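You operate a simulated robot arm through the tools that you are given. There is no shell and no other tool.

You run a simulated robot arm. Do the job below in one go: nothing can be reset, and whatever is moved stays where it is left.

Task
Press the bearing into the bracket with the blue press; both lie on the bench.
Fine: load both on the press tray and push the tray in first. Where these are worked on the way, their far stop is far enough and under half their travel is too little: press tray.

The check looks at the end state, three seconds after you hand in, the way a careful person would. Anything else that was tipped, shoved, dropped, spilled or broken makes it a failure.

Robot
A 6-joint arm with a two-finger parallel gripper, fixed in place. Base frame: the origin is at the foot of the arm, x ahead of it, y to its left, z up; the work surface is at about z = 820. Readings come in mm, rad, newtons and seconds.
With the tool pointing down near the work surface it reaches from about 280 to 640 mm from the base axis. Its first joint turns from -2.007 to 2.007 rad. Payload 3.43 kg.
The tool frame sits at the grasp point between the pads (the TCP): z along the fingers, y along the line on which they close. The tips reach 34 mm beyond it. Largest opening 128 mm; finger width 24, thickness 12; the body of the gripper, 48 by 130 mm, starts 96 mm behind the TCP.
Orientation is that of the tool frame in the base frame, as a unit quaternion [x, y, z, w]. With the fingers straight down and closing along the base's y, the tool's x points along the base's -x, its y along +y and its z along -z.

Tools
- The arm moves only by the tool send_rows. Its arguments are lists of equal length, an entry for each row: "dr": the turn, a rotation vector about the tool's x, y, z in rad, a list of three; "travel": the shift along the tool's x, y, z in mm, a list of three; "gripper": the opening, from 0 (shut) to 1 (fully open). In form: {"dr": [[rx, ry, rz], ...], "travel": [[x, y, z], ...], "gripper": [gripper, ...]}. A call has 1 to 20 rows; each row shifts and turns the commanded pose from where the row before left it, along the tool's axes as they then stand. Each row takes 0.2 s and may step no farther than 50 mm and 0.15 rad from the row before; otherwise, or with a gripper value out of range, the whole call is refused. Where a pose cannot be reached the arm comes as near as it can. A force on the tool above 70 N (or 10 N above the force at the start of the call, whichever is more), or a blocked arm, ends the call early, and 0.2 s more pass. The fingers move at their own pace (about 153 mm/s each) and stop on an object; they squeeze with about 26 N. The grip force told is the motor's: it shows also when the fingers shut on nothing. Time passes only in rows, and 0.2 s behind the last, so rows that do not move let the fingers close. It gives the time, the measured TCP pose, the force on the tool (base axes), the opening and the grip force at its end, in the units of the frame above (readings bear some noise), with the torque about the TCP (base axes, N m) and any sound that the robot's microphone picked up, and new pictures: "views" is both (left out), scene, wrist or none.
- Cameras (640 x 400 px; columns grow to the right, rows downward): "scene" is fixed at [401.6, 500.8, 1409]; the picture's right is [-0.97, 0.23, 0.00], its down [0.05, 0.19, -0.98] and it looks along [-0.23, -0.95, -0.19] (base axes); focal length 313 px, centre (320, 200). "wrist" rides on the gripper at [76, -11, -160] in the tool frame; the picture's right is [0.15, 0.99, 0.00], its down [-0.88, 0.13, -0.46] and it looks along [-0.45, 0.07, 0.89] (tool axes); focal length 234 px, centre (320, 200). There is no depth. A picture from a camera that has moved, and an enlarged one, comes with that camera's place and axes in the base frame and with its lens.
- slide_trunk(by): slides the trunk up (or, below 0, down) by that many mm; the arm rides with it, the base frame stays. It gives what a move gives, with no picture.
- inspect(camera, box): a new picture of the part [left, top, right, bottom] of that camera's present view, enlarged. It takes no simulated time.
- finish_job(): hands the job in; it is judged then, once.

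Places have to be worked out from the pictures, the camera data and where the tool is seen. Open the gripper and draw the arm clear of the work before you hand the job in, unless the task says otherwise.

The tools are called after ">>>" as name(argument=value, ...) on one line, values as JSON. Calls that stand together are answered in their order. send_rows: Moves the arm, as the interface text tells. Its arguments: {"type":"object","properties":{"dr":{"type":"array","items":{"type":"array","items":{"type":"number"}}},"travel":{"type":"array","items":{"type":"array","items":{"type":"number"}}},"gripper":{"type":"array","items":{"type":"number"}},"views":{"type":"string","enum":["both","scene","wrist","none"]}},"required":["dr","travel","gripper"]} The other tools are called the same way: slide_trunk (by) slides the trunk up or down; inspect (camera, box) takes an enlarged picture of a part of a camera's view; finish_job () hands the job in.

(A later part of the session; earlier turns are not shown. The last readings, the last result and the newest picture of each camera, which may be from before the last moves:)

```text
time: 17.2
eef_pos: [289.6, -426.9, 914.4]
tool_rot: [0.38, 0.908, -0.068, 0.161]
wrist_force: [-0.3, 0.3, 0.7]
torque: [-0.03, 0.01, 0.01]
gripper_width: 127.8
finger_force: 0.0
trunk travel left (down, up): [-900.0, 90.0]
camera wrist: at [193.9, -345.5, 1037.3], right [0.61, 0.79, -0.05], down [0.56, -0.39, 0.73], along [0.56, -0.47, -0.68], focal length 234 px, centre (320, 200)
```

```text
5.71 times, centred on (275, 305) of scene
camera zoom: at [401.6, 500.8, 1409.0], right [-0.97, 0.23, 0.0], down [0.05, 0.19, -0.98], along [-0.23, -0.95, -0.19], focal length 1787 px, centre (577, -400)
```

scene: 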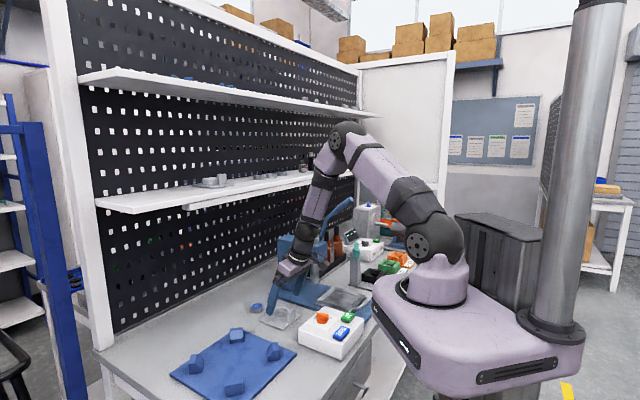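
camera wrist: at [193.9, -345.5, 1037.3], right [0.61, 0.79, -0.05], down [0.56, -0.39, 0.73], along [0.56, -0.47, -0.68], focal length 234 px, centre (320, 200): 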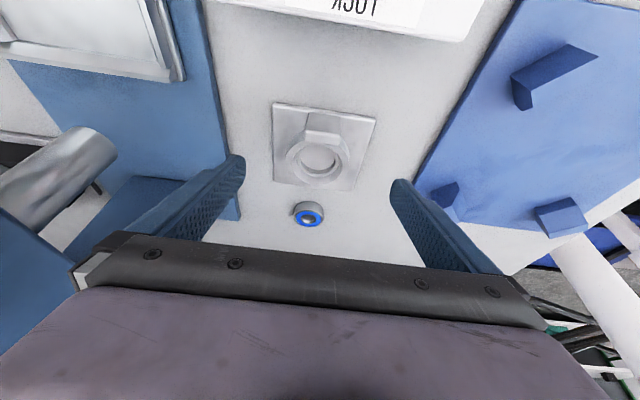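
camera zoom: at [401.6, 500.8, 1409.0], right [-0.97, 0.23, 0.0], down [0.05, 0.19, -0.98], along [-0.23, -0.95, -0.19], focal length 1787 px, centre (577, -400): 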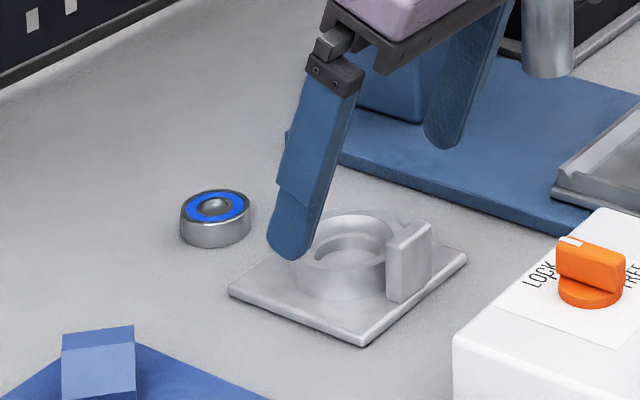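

Plate centre confirmed at in≈534.5, p≈-97.3; TCP is 45 mm short of the grasp along the tool. I'll descend and close on the ring.

>>> send_rows(dr=[[0, 0, 0], [0, 0, 0], [0, 0, 0], [0, 0, 0], [0, 0, 0], [0, 0, 0]], travel=[[1.2, -1.1, 20], [1.2, -1.1, 15], [0, 0, 10], [0, 0, 0], [0, 0, 0], [0, 0, 0]], gripper=[1, 1, 1, 0.4, 0, 0], views="both")

>>> inspect(camera="scene", box=[240, 270, 310, 340])

>>> inspect(camera="wrist", box=[230, 100, 410, 250])

```text
time: 18.6
eef_pos: [295.9, -437.0, 869.1]
tool_rot: [0.38, 0.908, -0.067, 0.16]
wrist_force: [0.0, 0.9, 0.4]
torque: [-0.05, -0.07, 0.06]
gripper_width: 62.4
finger_force: 26.1
trunk travel left (down, up): [-900.0, 90.0]
camera wrist: at [200.6, -356.7, 993.1], right [0.61, 0.79, -0.05], down [0.56, -0.39, 0.73], along [0.56, -0.47, -0.68], focal length 234 px, centre (320, 200)
```

scene: 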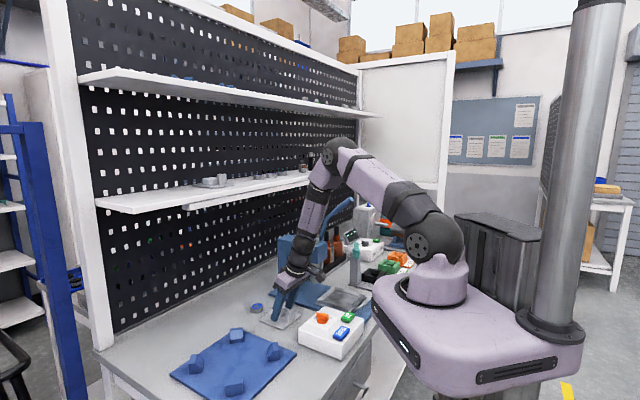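
wrist: 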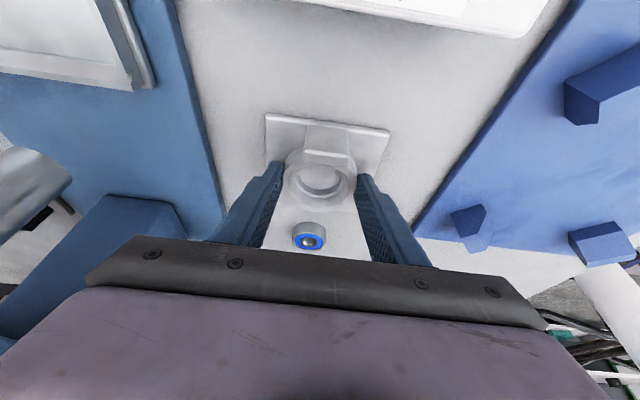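

```text
5.71 times, centred on (275, 305) of scene
camera zoom: at [401.6, 500.8, 1409.0], right [-0.97, 0.23, 0.0], down [0.05, 0.19, -0.98], along [-0.23, -0.95, -0.19], focal length 1787 px, centre (577, -400)
```

zoom: 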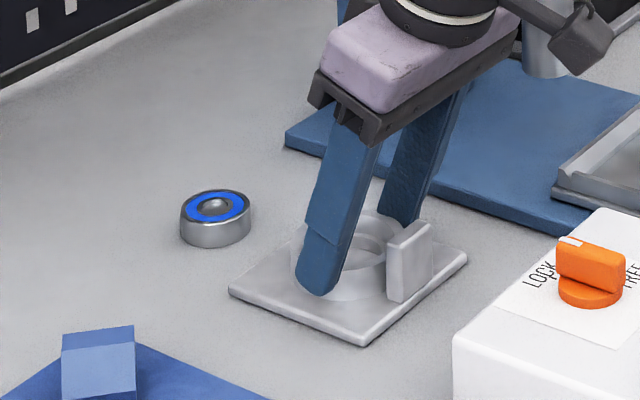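

```text
2.67 times, centred on (320, 175) of wrist
camera zoom: at [200.6, -356.7, 993.1], right [0.61, 0.79, -0.05], down [0.56, -0.39, 0.73], along [0.56, -0.47, -0.68], focal length 624 px, centre (320, 267)
```

zoom: 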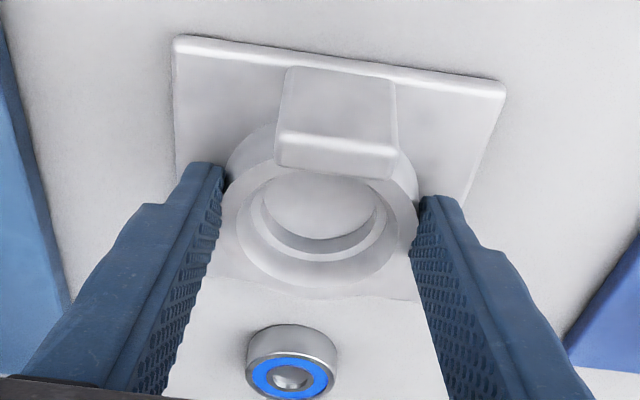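

The ring is gripped at 62.4 mm with 26 N. I lift straight up and check that the bracket stays level.

>>> send_rows(dr=[[0, 0, 0], [0, 0, 0], [0, 0, 0], [0, 0, 0], [0, 0, 0]], travel=[[-5.2, 0, -14.1], [-10.3, 0, -28.2], [-10.3, 0, -28.2], [-8.6, 0, -23.5], [0, 0, 0]], gripper=[0, 0, 0, 0, 0], views="both")

>>> inspect(camera="scene", box=[230, 230, 330, 330])

>>> inspect(camera="wrist", box=[230, 100, 410, 250])

```text
time: 19.8
eef_pos: [296.8, -439.3, 970.0]
tool_rot: [0.38, 0.909, -0.066, 0.16]
wrist_force: [0.5, 0.2, -3.9]
torque: [0.07, 0.06, -0.01]
gripper_width: 62.3
finger_force: 25.7
trunk travel left (down, up): [-900.0, 90.0]
camera wrist: at [200.9, -357.2, 1094.0], right [0.61, 0.79, -0.05], down [0.56, -0.39, 0.73], along [0.56, -0.47, -0.68], focal length 234 px, centre (320, 200)
```

scene: 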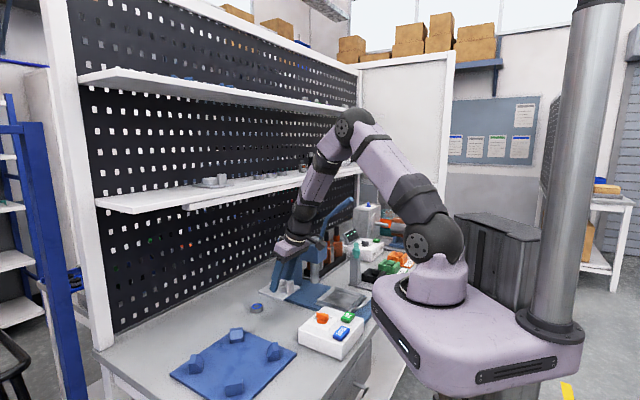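
wrist: 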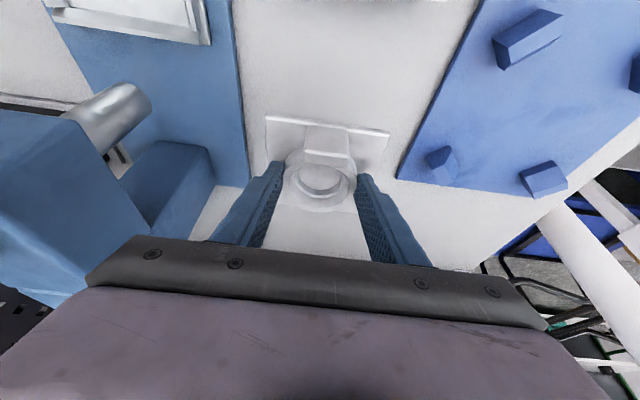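

```text
4.00 times, centred on (280, 280) of scene
camera zoom: at [401.6, 500.8, 1409.0], right [-0.97, 0.23, 0.0], down [0.05, 0.19, -0.98], along [-0.23, -0.95, -0.19], focal length 1251 px, centre (480, -120)
```

zoom: 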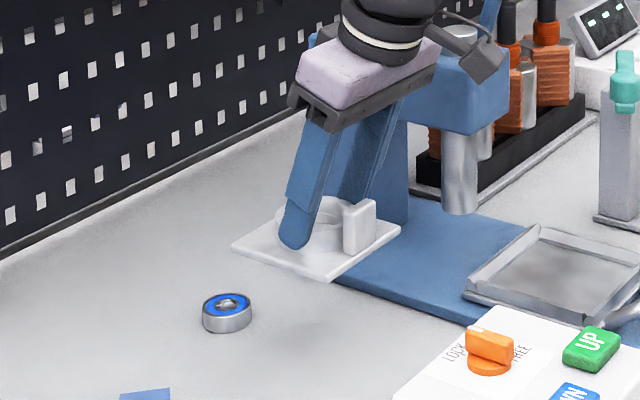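

```text
2.67 times, centred on (320, 175) of wrist
camera zoom: at [200.9, -357.2, 1094.0], right [0.61, 0.79, -0.05], down [0.56, -0.39, 0.73], along [0.56, -0.47, -0.68], focal length 624 px, centre (320, 267)
```

zoom: 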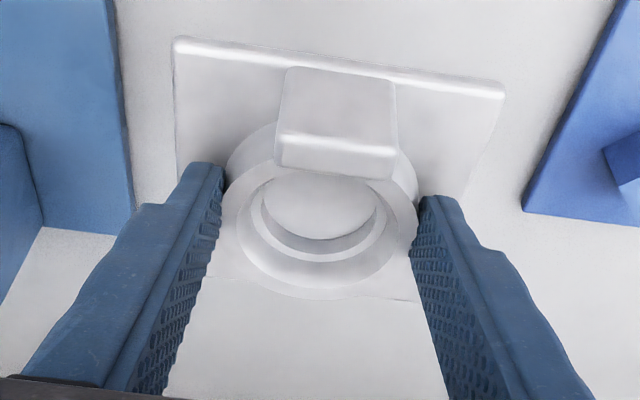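

The bracket is held level. I move it outwards first and then sideways over the tray, keeping it away from the ram and above the control box.

>>> send_rows(dr=[[0, 0, 0], [0, 0, 0], [0, 0, 0], [0, 0, 0], [0, 0, 0], [0, 0, 0], [0, 0, 0], [0, 0, 0], [0, 0, 0], [0, 0, 0]], travel=[[-10.3, 0, -28.2], [29.1, 0, -10.7], [29.1, 0, -10.7], [29.1, 0, -10.7], [29.1, 0, -10.7], [0, -45.9, 0], [0, -45.9, 0], [0, -45.9, 0], [0, -45.7, 0], [0, 0, 0]], gripper=[0, 0, 0, 0, 0, 0, 0, 0, 0, 0], views="both")

>>> inspect(camera="scene", box=[280, 220, 400, 320])

>>> inspect(camera="wrist", box=[220, 60, 420, 250])

```text
time: 22.0
eef_pos: [77.2, -480.6, 1000.3]
tool_rot: [0.38, 0.909, -0.066, 0.161]
wrist_force: [-0.1, 0.6, -4.5]
torque: [0.05, 0.05, -0.01]
gripper_width: 62.3
finger_force: 25.9
trunk travel left (down, up): [-900.0, 90.0]
camera wrist: at [-17.9, -398.0, 1124.9], right [0.61, 0.79, -0.05], down [0.56, -0.39, 0.73], along [0.56, -0.47, -0.68], focal length 234 px, centre (320, 200)
```

scene: 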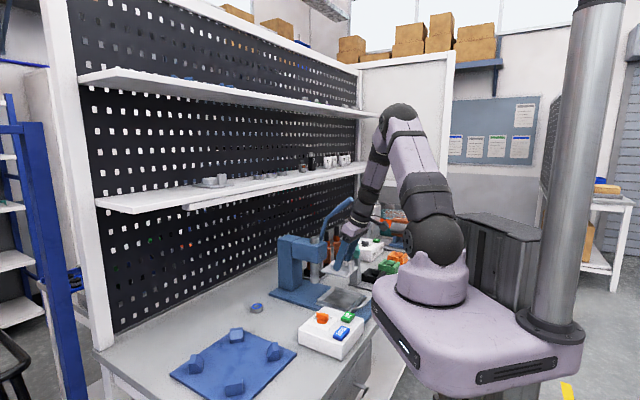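
wrist: 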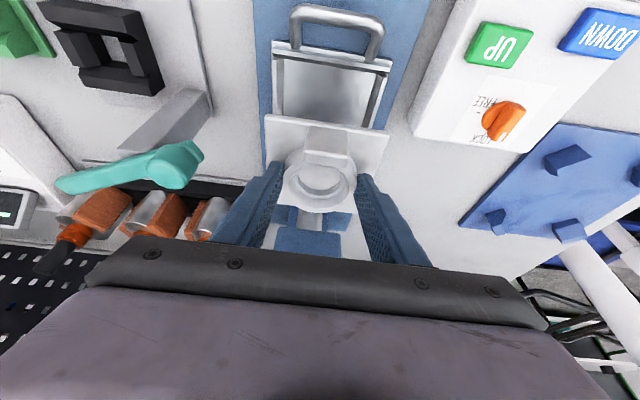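

```text
4.00 times, centred on (340, 270) of scene
camera zoom: at [401.6, 500.8, 1409.0], right [-0.97, 0.23, 0.0], down [0.05, 0.19, -0.98], along [-0.23, -0.95, -0.19], focal length 1251 px, centre (240, -80)
```

zoom: 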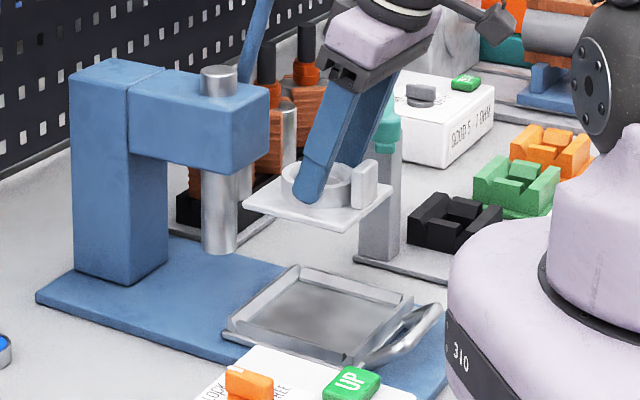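

```text
2.11 times, centred on (320, 155) of wrist
camera zoom: at [-17.9, -398.0, 1124.9], right [0.61, 0.79, -0.05], down [0.56, -0.39, 0.73], along [0.56, -0.47, -0.68], focal length 493 px, centre (320, 295)
```

zoom: 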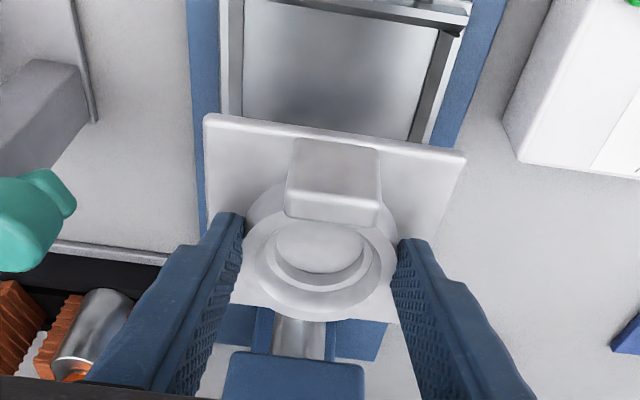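

Bracket is centred over the tray (plate in≈361–461 vs floor ≈358–464; sideways aligned). I descend 85 mm and re-check.

>>> send_rows(dr=[[0, 0, 0], [0, 0, 0], [0, 0, 0], [0, 0, 0]], travel=[[12, 0.3, 32.9], [10.3, 0, 28.2], [6.9, 0, 18.8], [0, 0, 0]], gripper=[0, 0, 0, 0], views="both")

>>> inspect(camera="scene", box=[300, 240, 390, 320])

>>> inspect(camera="wrist", box=[220, 90, 420, 250])

```text
time: 23.0
eef_pos: [78.6, -478.6, 913.1]
tool_rot: [0.38, 0.909, -0.067, 0.16]
wrist_force: [-0.5, 0.0, -4.6]
torque: [-0.03, 0.05, -0.03]
gripper_width: 62.1
finger_force: 26.2
trunk travel left (down, up): [-900.0, 90.0]
camera wrist: at [-17.2, -397.6, 1037.8], right [0.61, 0.79, -0.05], down [0.56, -0.39, 0.73], along [0.56, -0.47, -0.68], focal length 234 px, centre (320, 200)
```

scene: 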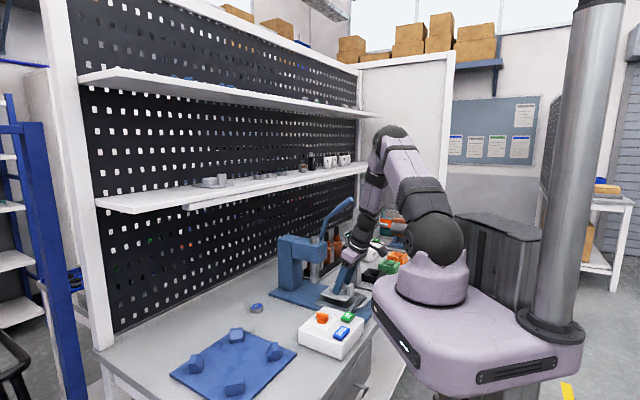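
wrist: 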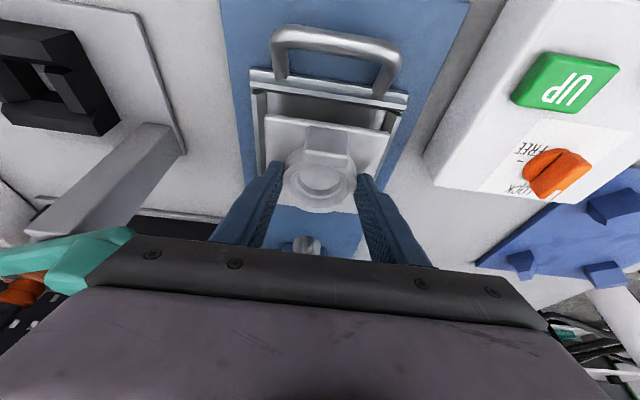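

```text
5.00 times, centred on (345, 280) of scene
camera zoom: at [401.6, 500.8, 1409.0], right [-0.97, 0.23, 0.0], down [0.05, 0.19, -0.98], along [-0.23, -0.95, -0.19], focal length 1564 px, centre (195, -200)
```

zoom: 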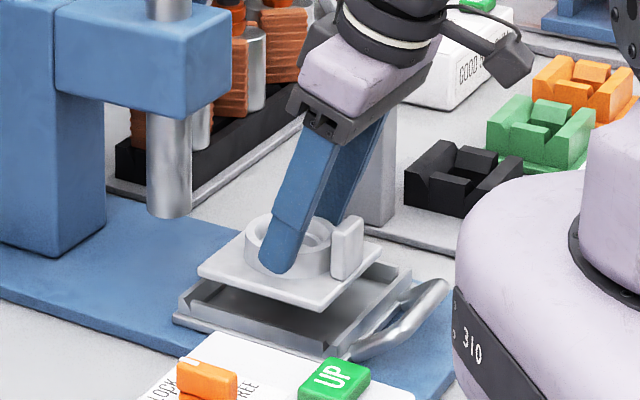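

```text
2.50 times, centred on (320, 170) of wrist
camera zoom: at [-17.2, -397.6, 1037.8], right [0.61, 0.79, -0.05], down [0.56, -0.39, 0.73], along [0.56, -0.47, -0.68], focal length 585 px, centre (320, 275)
```

zoom: 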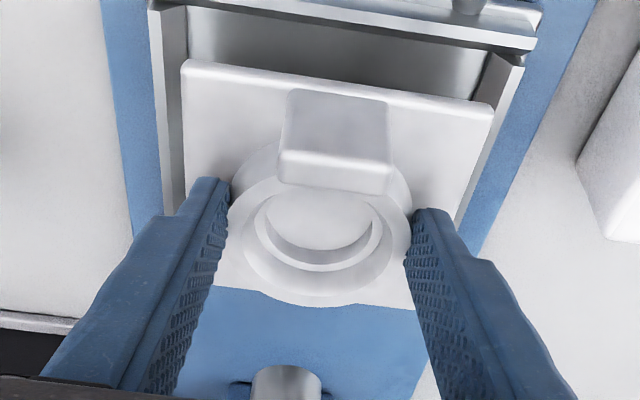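

Bracket hovers ~25 mm above the tray floor, well aligned. I lower it slowly, watching the force for contact.

>>> send_rows(dr=[[0, 0, 0], [0, 0, 0], [0, 0, 0]], travel=[[2.75, -1, 7.5], [2.75, 0, 7.5], [2.4, 0, 6.6]], gripper=[0, 0, 0], views="both")

>>> inspect(camera="scene", box=[310, 260, 390, 320])

>>> inspect(camera="wrist", box=[220, 90, 420, 250])

```text
time: 23.8
eef_pos: [76.8, -479.5, 891.1]
tool_rot: [0.381, 0.908, -0.067, 0.16]
wrist_force: [-1.1, 0.3, -3.7]
torque: [0.08, 0.07, 0.07]
gripper_width: 62.2
finger_force: 25.8
trunk travel left (down, up): [-900.0, 90.0]
camera wrist: at [-17.6, -398.0, 1015.5], right [0.61, 0.79, -0.05], down [0.56, -0.39, 0.73], along [0.56, -0.47, -0.68], focal length 234 px, centre (320, 200)
```

scene: 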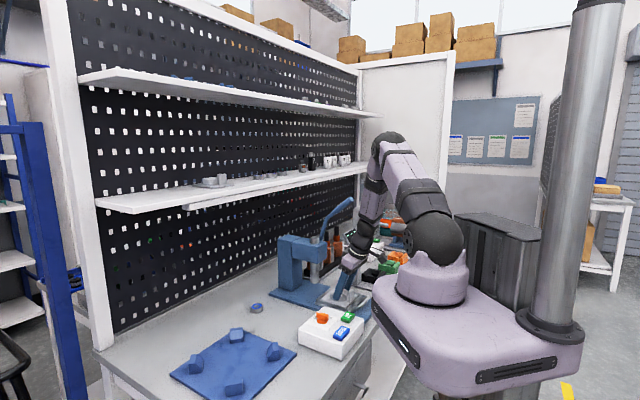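
wrist: 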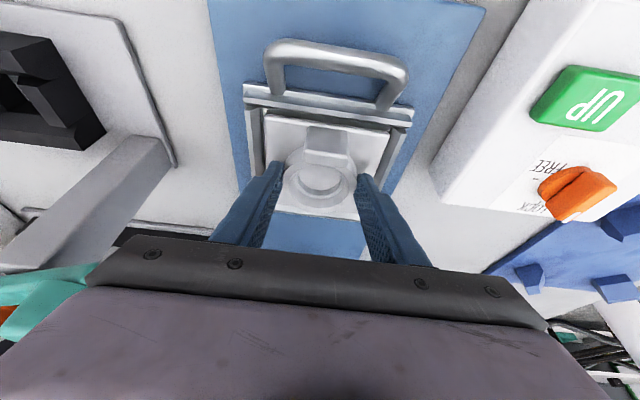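

```text
6.67 times, centred on (350, 290) of scene
camera zoom: at [401.6, 500.8, 1409.0], right [-0.97, 0.23, 0.0], down [0.05, 0.19, -0.98], along [-0.23, -0.95, -0.19], focal length 2085 px, centre (120, -400)
```

zoom: 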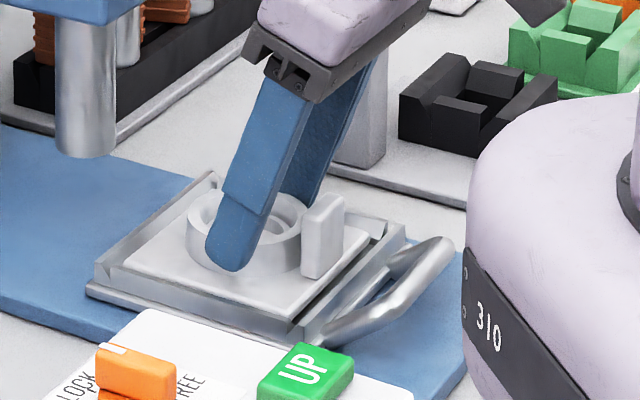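

```text
2.50 times, centred on (320, 170) of wrist
camera zoom: at [-17.6, -398.0, 1015.5], right [0.61, 0.79, -0.05], down [0.56, -0.39, 0.73], along [0.56, -0.47, -0.68], focal length 585 px, centre (320, 275)
```

zoom: 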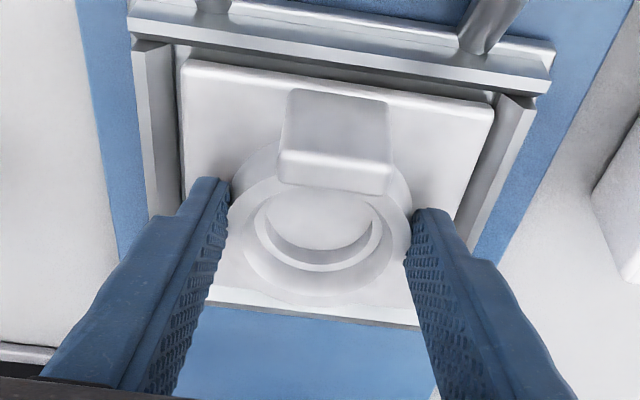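

The plate sits inside the tray rim, a few mm above the floor. I lower a little more to find contact.

>>> send_rows(dr=[[0, 0, 0], [0, 0, 0], [0, 0, 0]], travel=[[0.5, 0, 1.4], [0.5, 0, 1.4], [0, 0, 0]], gripper=[0, 0, 0], views="none")

```text
time: 24.6
eef_pos: [78.0, -478.9, 888.8]
tool_rot: [0.38, 0.908, -0.068, 0.162]
wrist_force: [1.0, 0.7, 0.7]
torque: [0.01, 0.27, -0.07]
gripper_width: 62.1
finger_force: 25.6
trunk travel left (down, up): [-900.0, 90.0]
```

Contact reached (the bracket's weight is carried by the tray). I open the fingers moderately and lift off.

>>> send_rows(dr=[[0, 0, 0], [0, 0, 0], [0, 0, 0], [0, 0, 0], [0, 0, 0], [0, 0, 0]], travel=[[0, 0, 0], [0, 0, 0], [-6.9, 0, -18.8], [-13.8, 0, -37.6], [-13.8, 0, -37.6], [0, 0, 0]], gripper=[0.62, 0.62, 0.62, 0.8, 1, 1], views="both")

>>> inspect(camera="scene", box=[310, 260, 390, 320])

>>> inspect(camera="wrist", box=[220, 60, 420, 250])

```text
time: 26.0
eef_pos: [77.7, -480.9, 987.9]
tool_rot: [0.379, 0.909, -0.068, 0.161]
wrist_force: [0.2, 0.8, -0.2]
torque: [0.01, 0.02, -0.02]
gripper_width: 128.3
finger_force: 0.1
trunk travel left (down, up): [-900.0, 90.0]
camera wrist: at [-18.2, -399.3, 1112.3], right [0.61, 0.79, -0.05], down [0.56, -0.39, 0.73], along [0.56, -0.47, -0.68], focal length 234 px, centre (320, 200)
```

scene: 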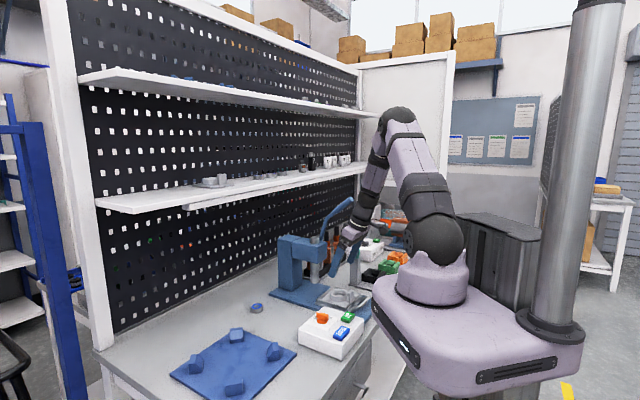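
wrist: 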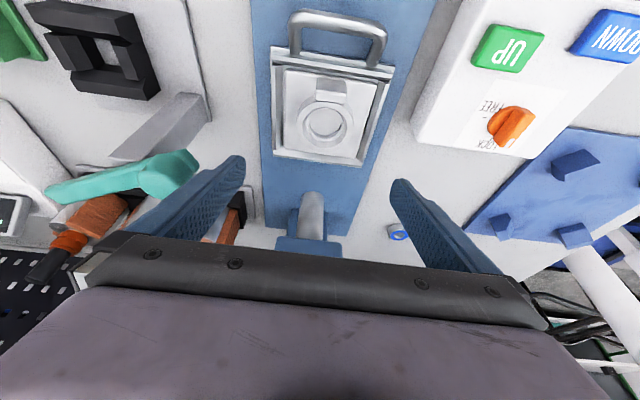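

```text
6.67 times, centred on (350, 290) of scene
camera zoom: at [401.6, 500.8, 1409.0], right [-0.97, 0.23, 0.0], down [0.05, 0.19, -0.98], along [-0.23, -0.95, -0.19], focal length 2085 px, centre (120, -400)
```

zoom: 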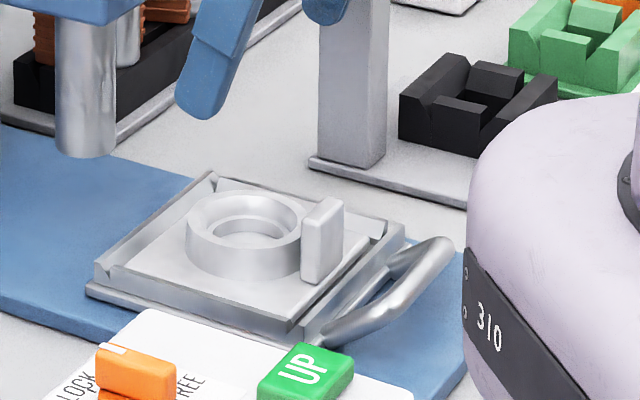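

```text
2.11 times, centred on (320, 155) of wrist
camera zoom: at [-18.2, -399.3, 1112.3], right [0.61, 0.79, -0.05], down [0.56, -0.39, 0.73], along [0.56, -0.47, -0.68], focal length 493 px, centre (320, 295)
```

zoom: 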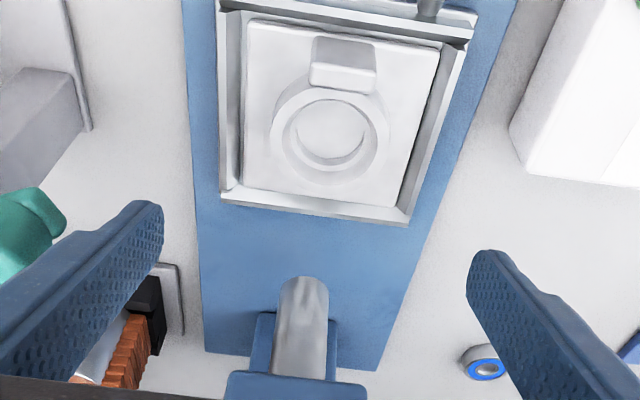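

The bracket lies flat and centred in the tray, tab toward the handle. Next is the bearing near in≈640, p≈-95; I move sideways, then inward to a pre-grasp position above it.

>>> send_rows(dr=[[0, 0, 0], [0, 0, 0], [0, 0, 0], [0, 0, 0], [0, 0, 0], [0, 0, 0], [0, 0, 0], [0, 0, 0], [0, 0, 0], [0, 0, 0]], travel=[[0, 47, 0], [0, 47, 0], [0, 47, 0], [0, 46.9, 0], [-37.9, 0, 13.9], [-37.9, 0, 13.9], [-37.9, 0, 13.9], [-37.9, 0, 13.9], [-20, 0, 28], [0, 0, 0]], gripper=[1, 1, 1, 0.8, 0.62, 0.62, 0.62, 0.62, 0.62, 0.62], views="both")

>>> inspect(camera="wrist", box=[230, 100, 410, 250])

>>> inspect(camera="scene", box=[220, 250, 310, 330])

```text
time: 28.2
eef_pos: [347.3, -480.8, 967.9]
tool_rot: [0.38, 0.908, -0.068, 0.161]
wrist_force: [0.4, -0.2, 0.3]
torque: [0.03, -0.01, -0.02]
gripper_width: 79.2
finger_force: 0.2
trunk travel left (down, up): [-900.0, 90.0]
camera wrist: at [250.5, -399.3, 1092.6], right [0.61, 0.79, -0.05], down [0.56, -0.39, 0.73], along [0.56, -0.47, -0.68], focal length 234 px, centre (320, 200)
```

scene: 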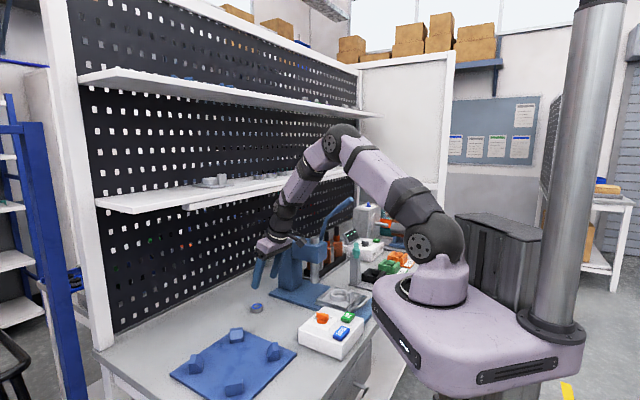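
wrist: 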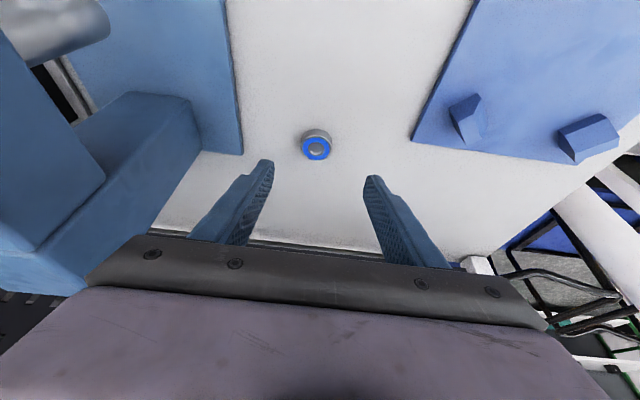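

```text
2.67 times, centred on (320, 175) of wrist
camera zoom: at [250.5, -399.3, 1092.6], right [0.61, 0.79, -0.05], down [0.56, -0.39, 0.73], along [0.56, -0.47, -0.68], focal length 624 px, centre (320, 267)
```

zoom: 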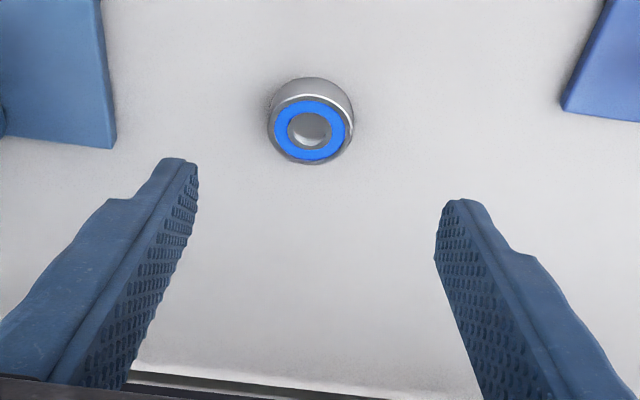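

```text
5.00 times, centred on (265, 290) of scene
camera zoom: at [401.6, 500.8, 1409.0], right [-0.97, 0.23, 0.0], down [0.05, 0.19, -0.98], along [-0.23, -0.95, -0.19], focal length 1564 px, centre (595, -250)
```

zoom: 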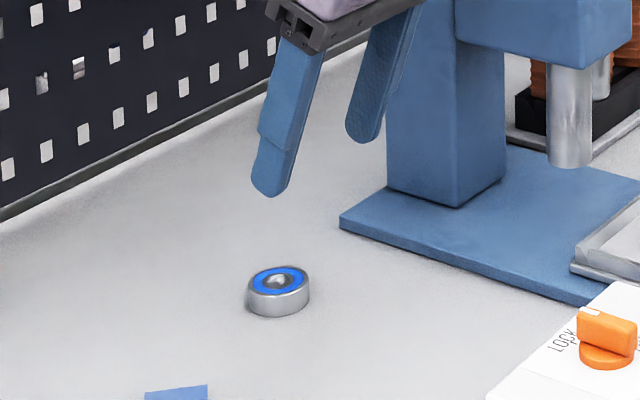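

The bearing is straight along the tool axis, about 116 mm ahead (centre in≈638.5, p≈-95). I advance most of the way and re-check.

>>> send_rows(dr=[[0, 0, 0], [0, 0, 0], [0, 0, 0]], travel=[[-1.2, -1.2, 40], [-1, -1.2, 40], [0, 0, 0]], gripper=[0.62, 0.62, 0.62], views="both")

>>> inspect(camera="wrist", box=[230, 100, 410, 250])

>>> inspect(camera="scene", box=[220, 270, 290, 330])

```text
time: 29.0
eef_pos: [363.9, -504.8, 892.8]
tool_rot: [0.38, 0.908, -0.068, 0.161]
wrist_force: [0.2, -0.5, 0.1]
torque: [-0.06, -0.01, -0.01]
gripper_width: 79.5
finger_force: 0.1
trunk travel left (down, up): [-900.0, 90.0]
camera wrist: at [267.6, -423.1, 1017.8], right [0.61, 0.79, -0.05], down [0.56, -0.39, 0.73], along [0.56, -0.47, -0.68], focal length 234 px, centre (320, 200)
```

scene: 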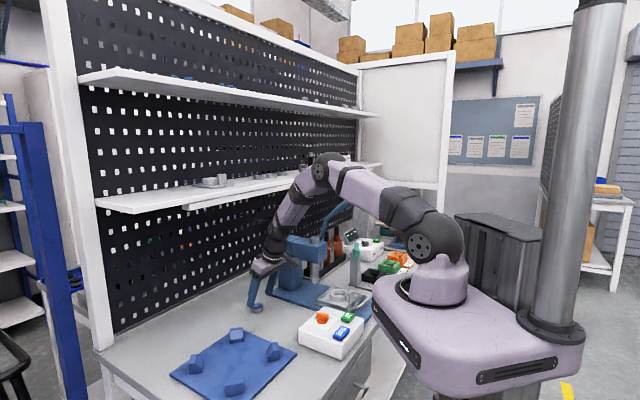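
wrist: 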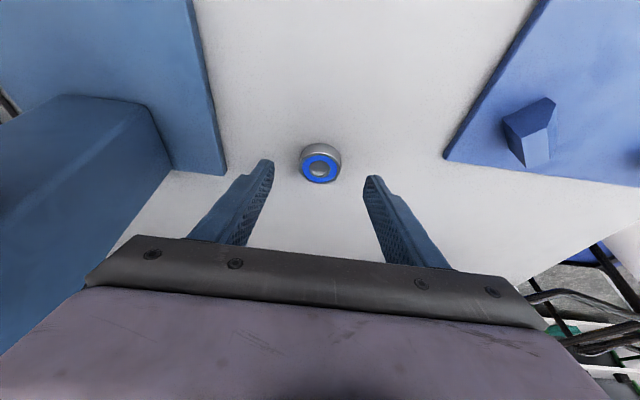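

```text
2.67 times, centred on (320, 175) of wrist
camera zoom: at [267.6, -423.1, 1017.8], right [0.61, 0.79, -0.05], down [0.56, -0.39, 0.73], along [0.56, -0.47, -0.68], focal length 624 px, centre (320, 267)
```

zoom: 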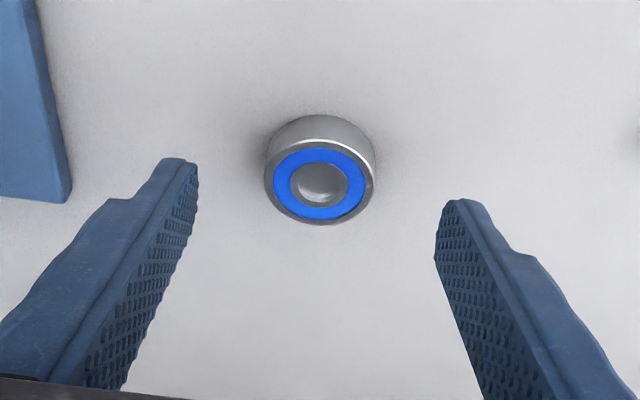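

```text
6.67 times, centred on (255, 300) of scene
camera zoom: at [401.6, 500.8, 1409.0], right [-0.97, 0.23, 0.0], down [0.05, 0.19, -0.98], along [-0.23, -0.95, -0.19], focal length 2085 px, centre (753, -467)
```

zoom: 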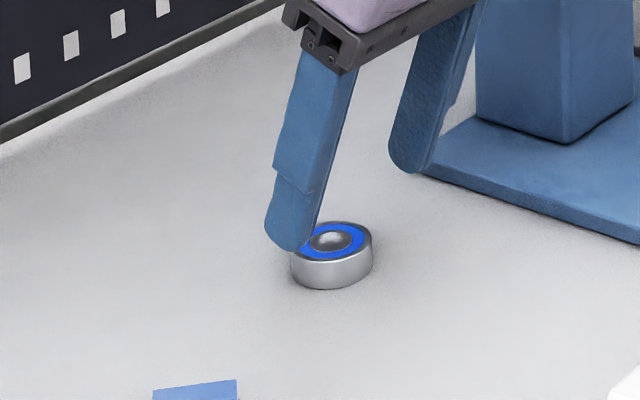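

Bearing is centred between the fingers. Final 36 mm advance, then close on its upper half.

>>> send_rows(dr=[[0, 0, 0], [0, 0, 0], [0, 0, 0], [0, 0, 0], [0, 0, 0], [0, 0, 0]], travel=[[-0.6, 0.8, 16], [0, 0, 12], [0, 0, 8], [0, 0, 0], [0, 0, 0], [0, 0, 0]], gripper=[0.62, 0.62, 0.62, 0.4, 0, 0], views="both")

>>> inspect(camera="wrist", box=[230, 100, 410, 250])

>>> inspect(camera="scene", box=[220, 270, 290, 330])

```text
time: 30.4
eef_pos: [373.6, -512.7, 860.9]
tool_rot: [0.38, 0.909, -0.067, 0.16]
wrist_force: [-0.7, 0.3, 0.7]
torque: [0.03, 0.03, 0.0]
gripper_width: 40.7
finger_force: 26.5
trunk travel left (down, up): [-900.0, 90.0]
camera wrist: at [277.8, -431.5, 984.3], right [0.61, 0.79, -0.05], down [0.56, -0.39, 0.73], along [0.56, -0.47, -0.68], focal length 234 px, centre (320, 200)
```

scene: 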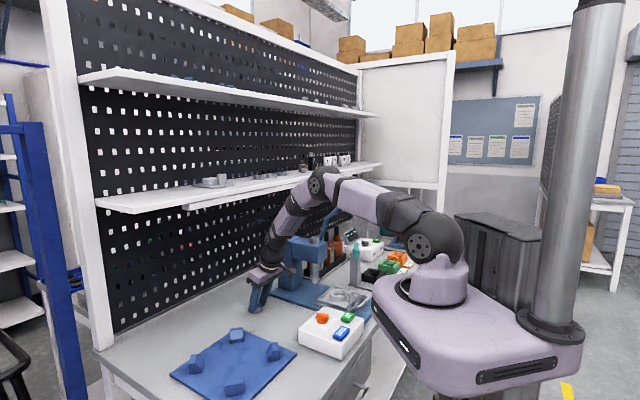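
wrist: 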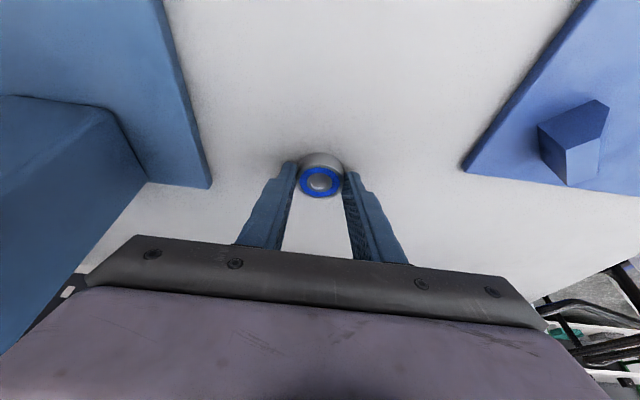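

```text
2.67 times, centred on (320, 175) of wrist
camera zoom: at [277.8, -431.5, 984.3], right [0.61, 0.79, -0.05], down [0.56, -0.39, 0.73], along [0.56, -0.47, -0.68], focal length 624 px, centre (320, 267)
```

zoom: 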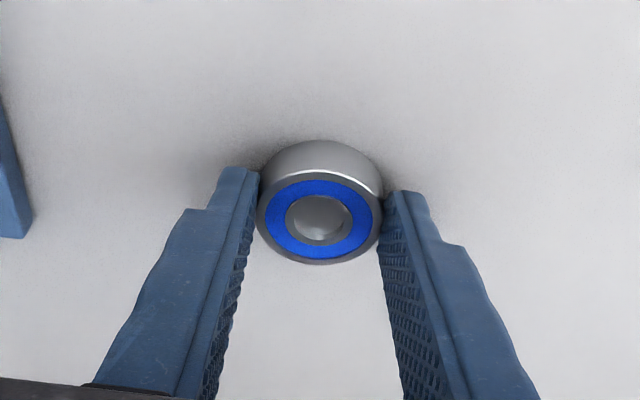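

```text
6.67 times, centred on (255, 300) of scene
camera zoom: at [401.6, 500.8, 1409.0], right [-0.97, 0.23, 0.0], down [0.05, 0.19, -0.98], along [-0.23, -0.95, -0.19], focal length 2085 px, centre (753, -467)
```

zoom: 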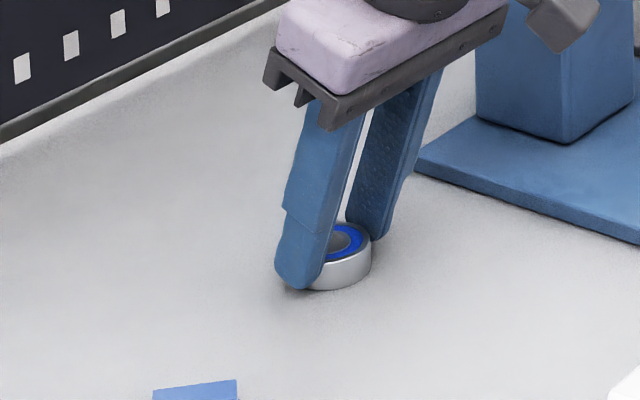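

Bearing gripped at 40.7 mm. I lift it, then carry it outwards and across to hover above the tray.

>>> send_rows(dr=[[0, 0, 0], [0, 0, 0], [0, 0, 0], [0, 0, 0], [0, 0, 0]], travel=[[-5.2, 0, -14.1], [-10.3, 0, -28.2], [-12.6, 0, -34.4], [-12.6, 0, -34.4], [0, 0, 0]], gripper=[0, 0, 0, 0, 0], views="wrist")

>>> inspect(camera="wrist", box=[230, 100, 410, 250])

>>> inspect(camera="scene", box=[220, 230, 300, 300])

```text
time: 31.6
eef_pos: [374.0, -513.8, 981.2]
tool_rot: [0.38, 0.909, -0.067, 0.16]
wrist_force: [-0.2, 0.6, -1.4]
torque: [0.01, 0.01, -0.01]
gripper_width: 40.5
finger_force: 26.7
trunk travel left (down, up): [-900.0, 90.0]
camera wrist: at [276.8, -432.5, 1105.7], right [0.61, 0.79, -0.05], down [0.56, -0.39, 0.73], along [0.56, -0.47, -0.68], focal length 234 px, centre (320, 200)
```

wrist: 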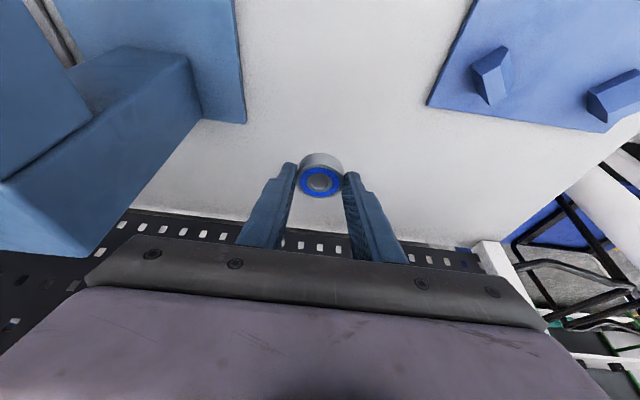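

```text
2.67 times, centred on (320, 175) of wrist
camera zoom: at [276.8, -432.5, 1105.7], right [0.61, 0.79, -0.05], down [0.56, -0.39, 0.73], along [0.56, -0.47, -0.68], focal length 624 px, centre (320, 267)
```

zoom: 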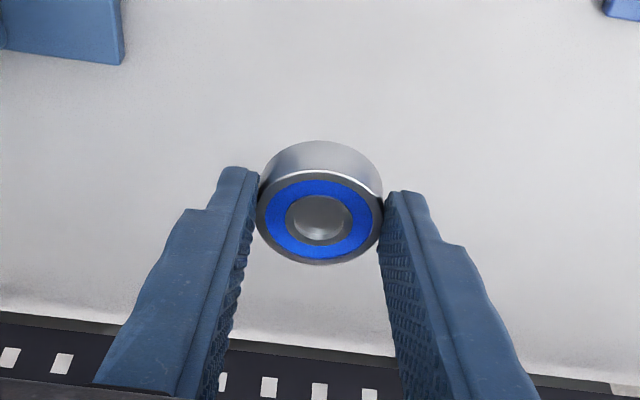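

```text
5.71 times, centred on (260, 265) of scene
camera zoom: at [401.6, 500.8, 1409.0], right [-0.97, 0.23, 0.0], down [0.05, 0.19, -0.98], along [-0.23, -0.95, -0.19], focal length 1787 px, centre (663, -171)
```

zoom: 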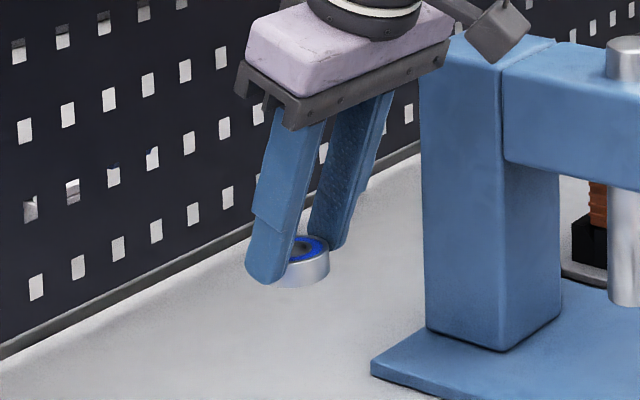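

The bearing is held level. Carry: outward 231 mm, then sideways 186 mm to above the bracket.

>>> send_rows(dr=[[0, 0, 0], [0, 0, 0], [0, 0, 0], [0, 0, 0], [0, 0, 0], [0, 0, 0], [0, 0, 0], [0, 0, 0], [0, 0, 0], [0, 0, 0]], travel=[[43.4, 0, -15.9], [43.4, 0, -15.9], [43.4, 0, -15.9], [43.4, 0, -15.9], [43.4, 0, -15.9], [0, -46.4, 0], [0, -46.4, 0], [0, -46.4, 0], [0, -46.4, 0], [0, 0, 0]], gripper=[0, 0, 0, 0, 0, 0, 0, 0, 0, 0], views="both")

>>> inspect(camera="wrist", box=[230, 60, 410, 250])

>>> inspect(camera="scene", box=[290, 230, 390, 320])

```text
time: 33.8
eef_pos: [77.3, -478.3, 982.3]
tool_rot: [0.38, 0.909, -0.066, 0.16]
wrist_force: [0.7, 0.3, -0.7]
torque: [0.01, 0.03, -0.01]
gripper_width: 40.6
finger_force: 26.7
trunk travel left (down, up): [-900.0, 90.0]
camera wrist: at [-18.3, -396.8, 1105.6], right [0.61, 0.79, -0.05], down [0.56, -0.39, 0.73], along [0.56, -0.47, -0.68], focal length 234 px, centre (320, 200)
```

scene: 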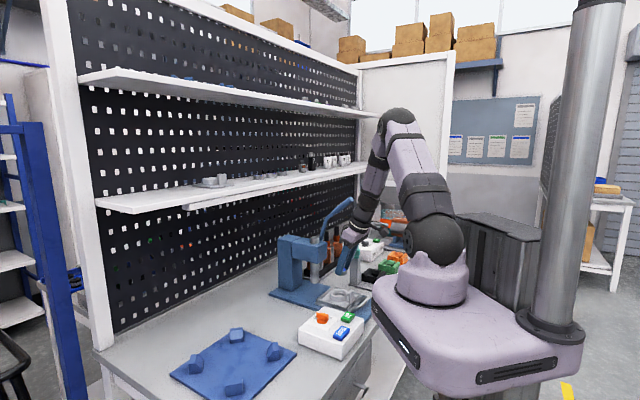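
wrist: 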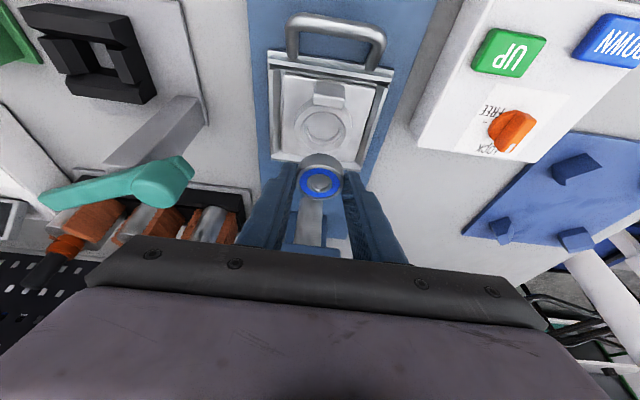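

```text
2.11 times, centred on (320, 155) of wrist
camera zoom: at [-18.3, -396.8, 1105.6], right [0.61, 0.79, -0.05], down [0.56, -0.39, 0.73], along [0.56, -0.47, -0.68], focal length 493 px, centre (320, 295)
```

zoom: 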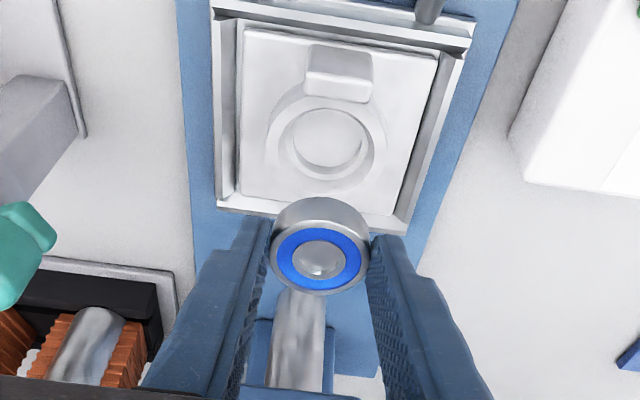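

```text
4.44 times, centred on (340, 275) of scene
camera zoom: at [401.6, 500.8, 1409.0], right [-0.97, 0.23, 0.0], down [0.05, 0.19, -0.98], along [-0.23, -0.95, -0.19], focal length 1390 px, centre (231, -133)
```

zoom: 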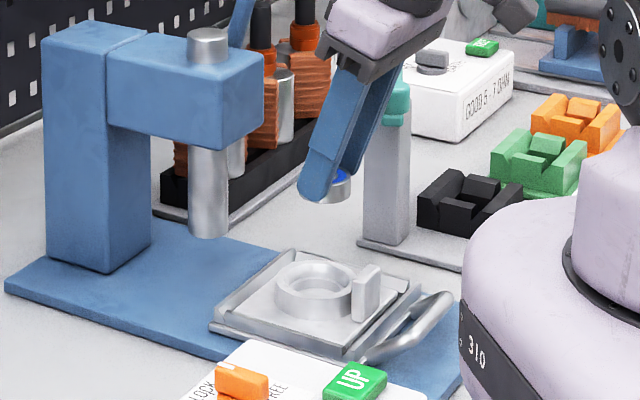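

Bearing hovers above; I zoom in on the ring to compute the exact offset.

>>> inspect(camera="wrist", box=[280, 75, 370, 160])

>>> inspect(camera="scene", box=[330, 280, 380, 315])

```text
4.71 times, centred on (325, 118) of wrist
camera zoom: at [-18.3, -396.8, 1105.6], right [0.61, 0.79, -0.05], down [0.56, -0.39, 0.73], along [0.56, -0.47, -0.68], focal length 1102 px, centre (296, 588)
```

zoom: 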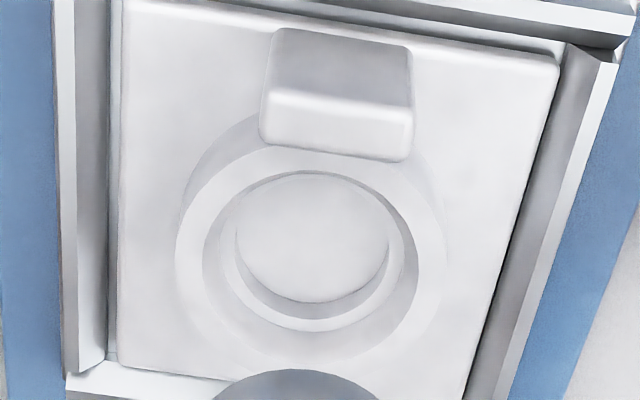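

```text
11.43 times, centred on (355, 298) of scene
camera zoom: at [401.6, 500.8, 1409.0], right [-0.97, 0.23, 0.0], down [0.05, 0.19, -0.98], along [-0.23, -0.95, -0.19], focal length 3574 px, centre (-80, -914)
```

zoom: 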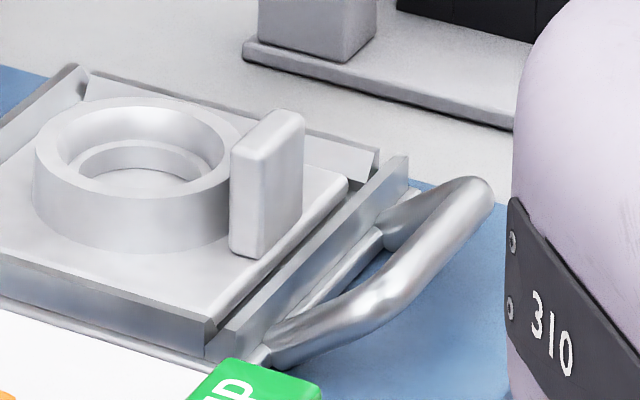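

Ring centre is at in≈407.5, p≈-281.7; bearing at in≈405.5, p≈-281.2. I correct by 2 mm inward and descend to about 10 mm above release height.

>>> send_rows(dr=[[0, 0, 0], [0, 0, 0], [0, 0, 0], [0, 0, 0]], travel=[[9.5, -0.4, 31.9], [8.6, 0, 23.5], [2.8, 0, 7.5], [0, 0, 0]], gripper=[0, 0, 0, 0], views="both")

>>> inspect(camera="wrist", box=[260, 110, 380, 220])

>>> inspect(camera="scene", box=[320, 270, 380, 315])

```text
time: 34.8
eef_pos: [81.0, -480.3, 912.3]
tool_rot: [0.38, 0.908, -0.068, 0.161]
wrist_force: [-0.6, 0.1, -1.1]
torque: [0.01, -0.03, 0.0]
gripper_width: 40.5
finger_force: 26.2
trunk travel left (down, up): [-900.0, 90.0]
camera wrist: at [-15.5, -399.2, 1037.8], right [0.61, 0.79, -0.05], down [0.56, -0.39, 0.73], along [0.56, -0.47, -0.68], focal length 234 px, centre (320, 200)
```

scene: 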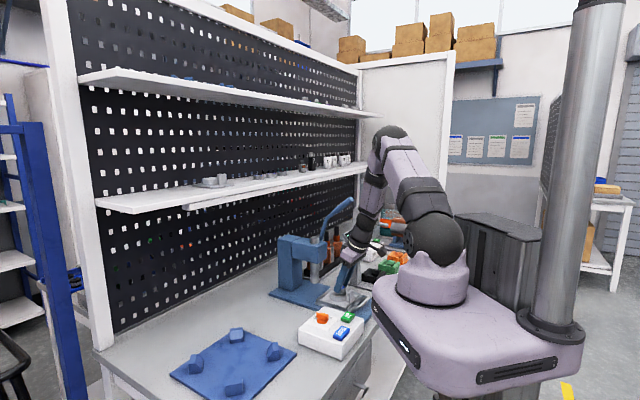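
wrist: 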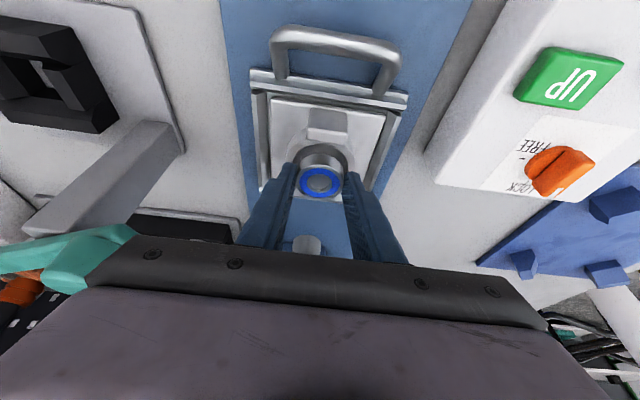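

```text
3.64 times, centred on (320, 165) of wrist
camera zoom: at [-15.5, -399.2, 1037.8], right [0.61, 0.79, -0.05], down [0.56, -0.39, 0.73], along [0.56, -0.47, -0.68], focal length 852 px, centre (320, 327)
```

zoom: 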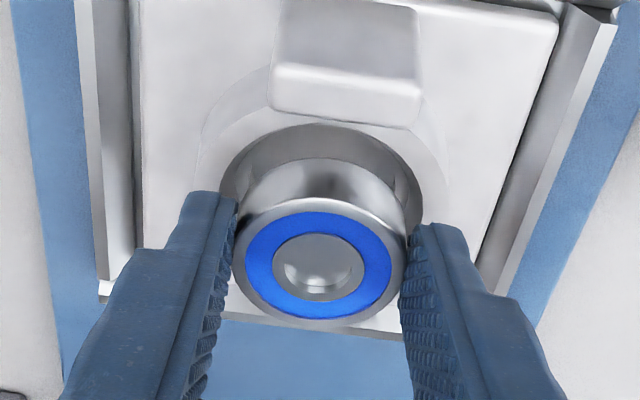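

```text
8.89 times, centred on (350, 292) of scene
camera zoom: at [401.6, 500.8, 1409.0], right [-0.97, 0.23, 0.0], down [0.05, 0.19, -0.98], along [-0.23, -0.95, -0.19], focal length 2780 px, centre (53, -622)
```

zoom: 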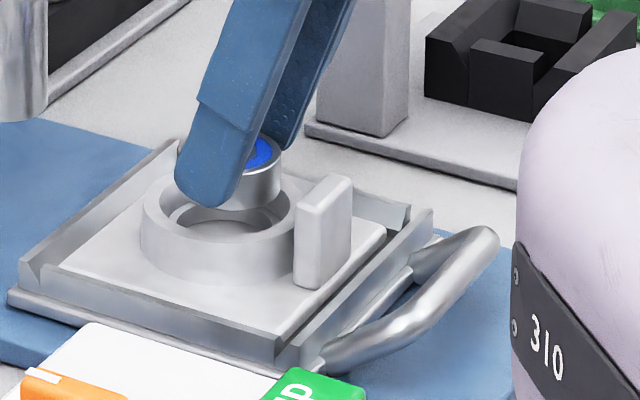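

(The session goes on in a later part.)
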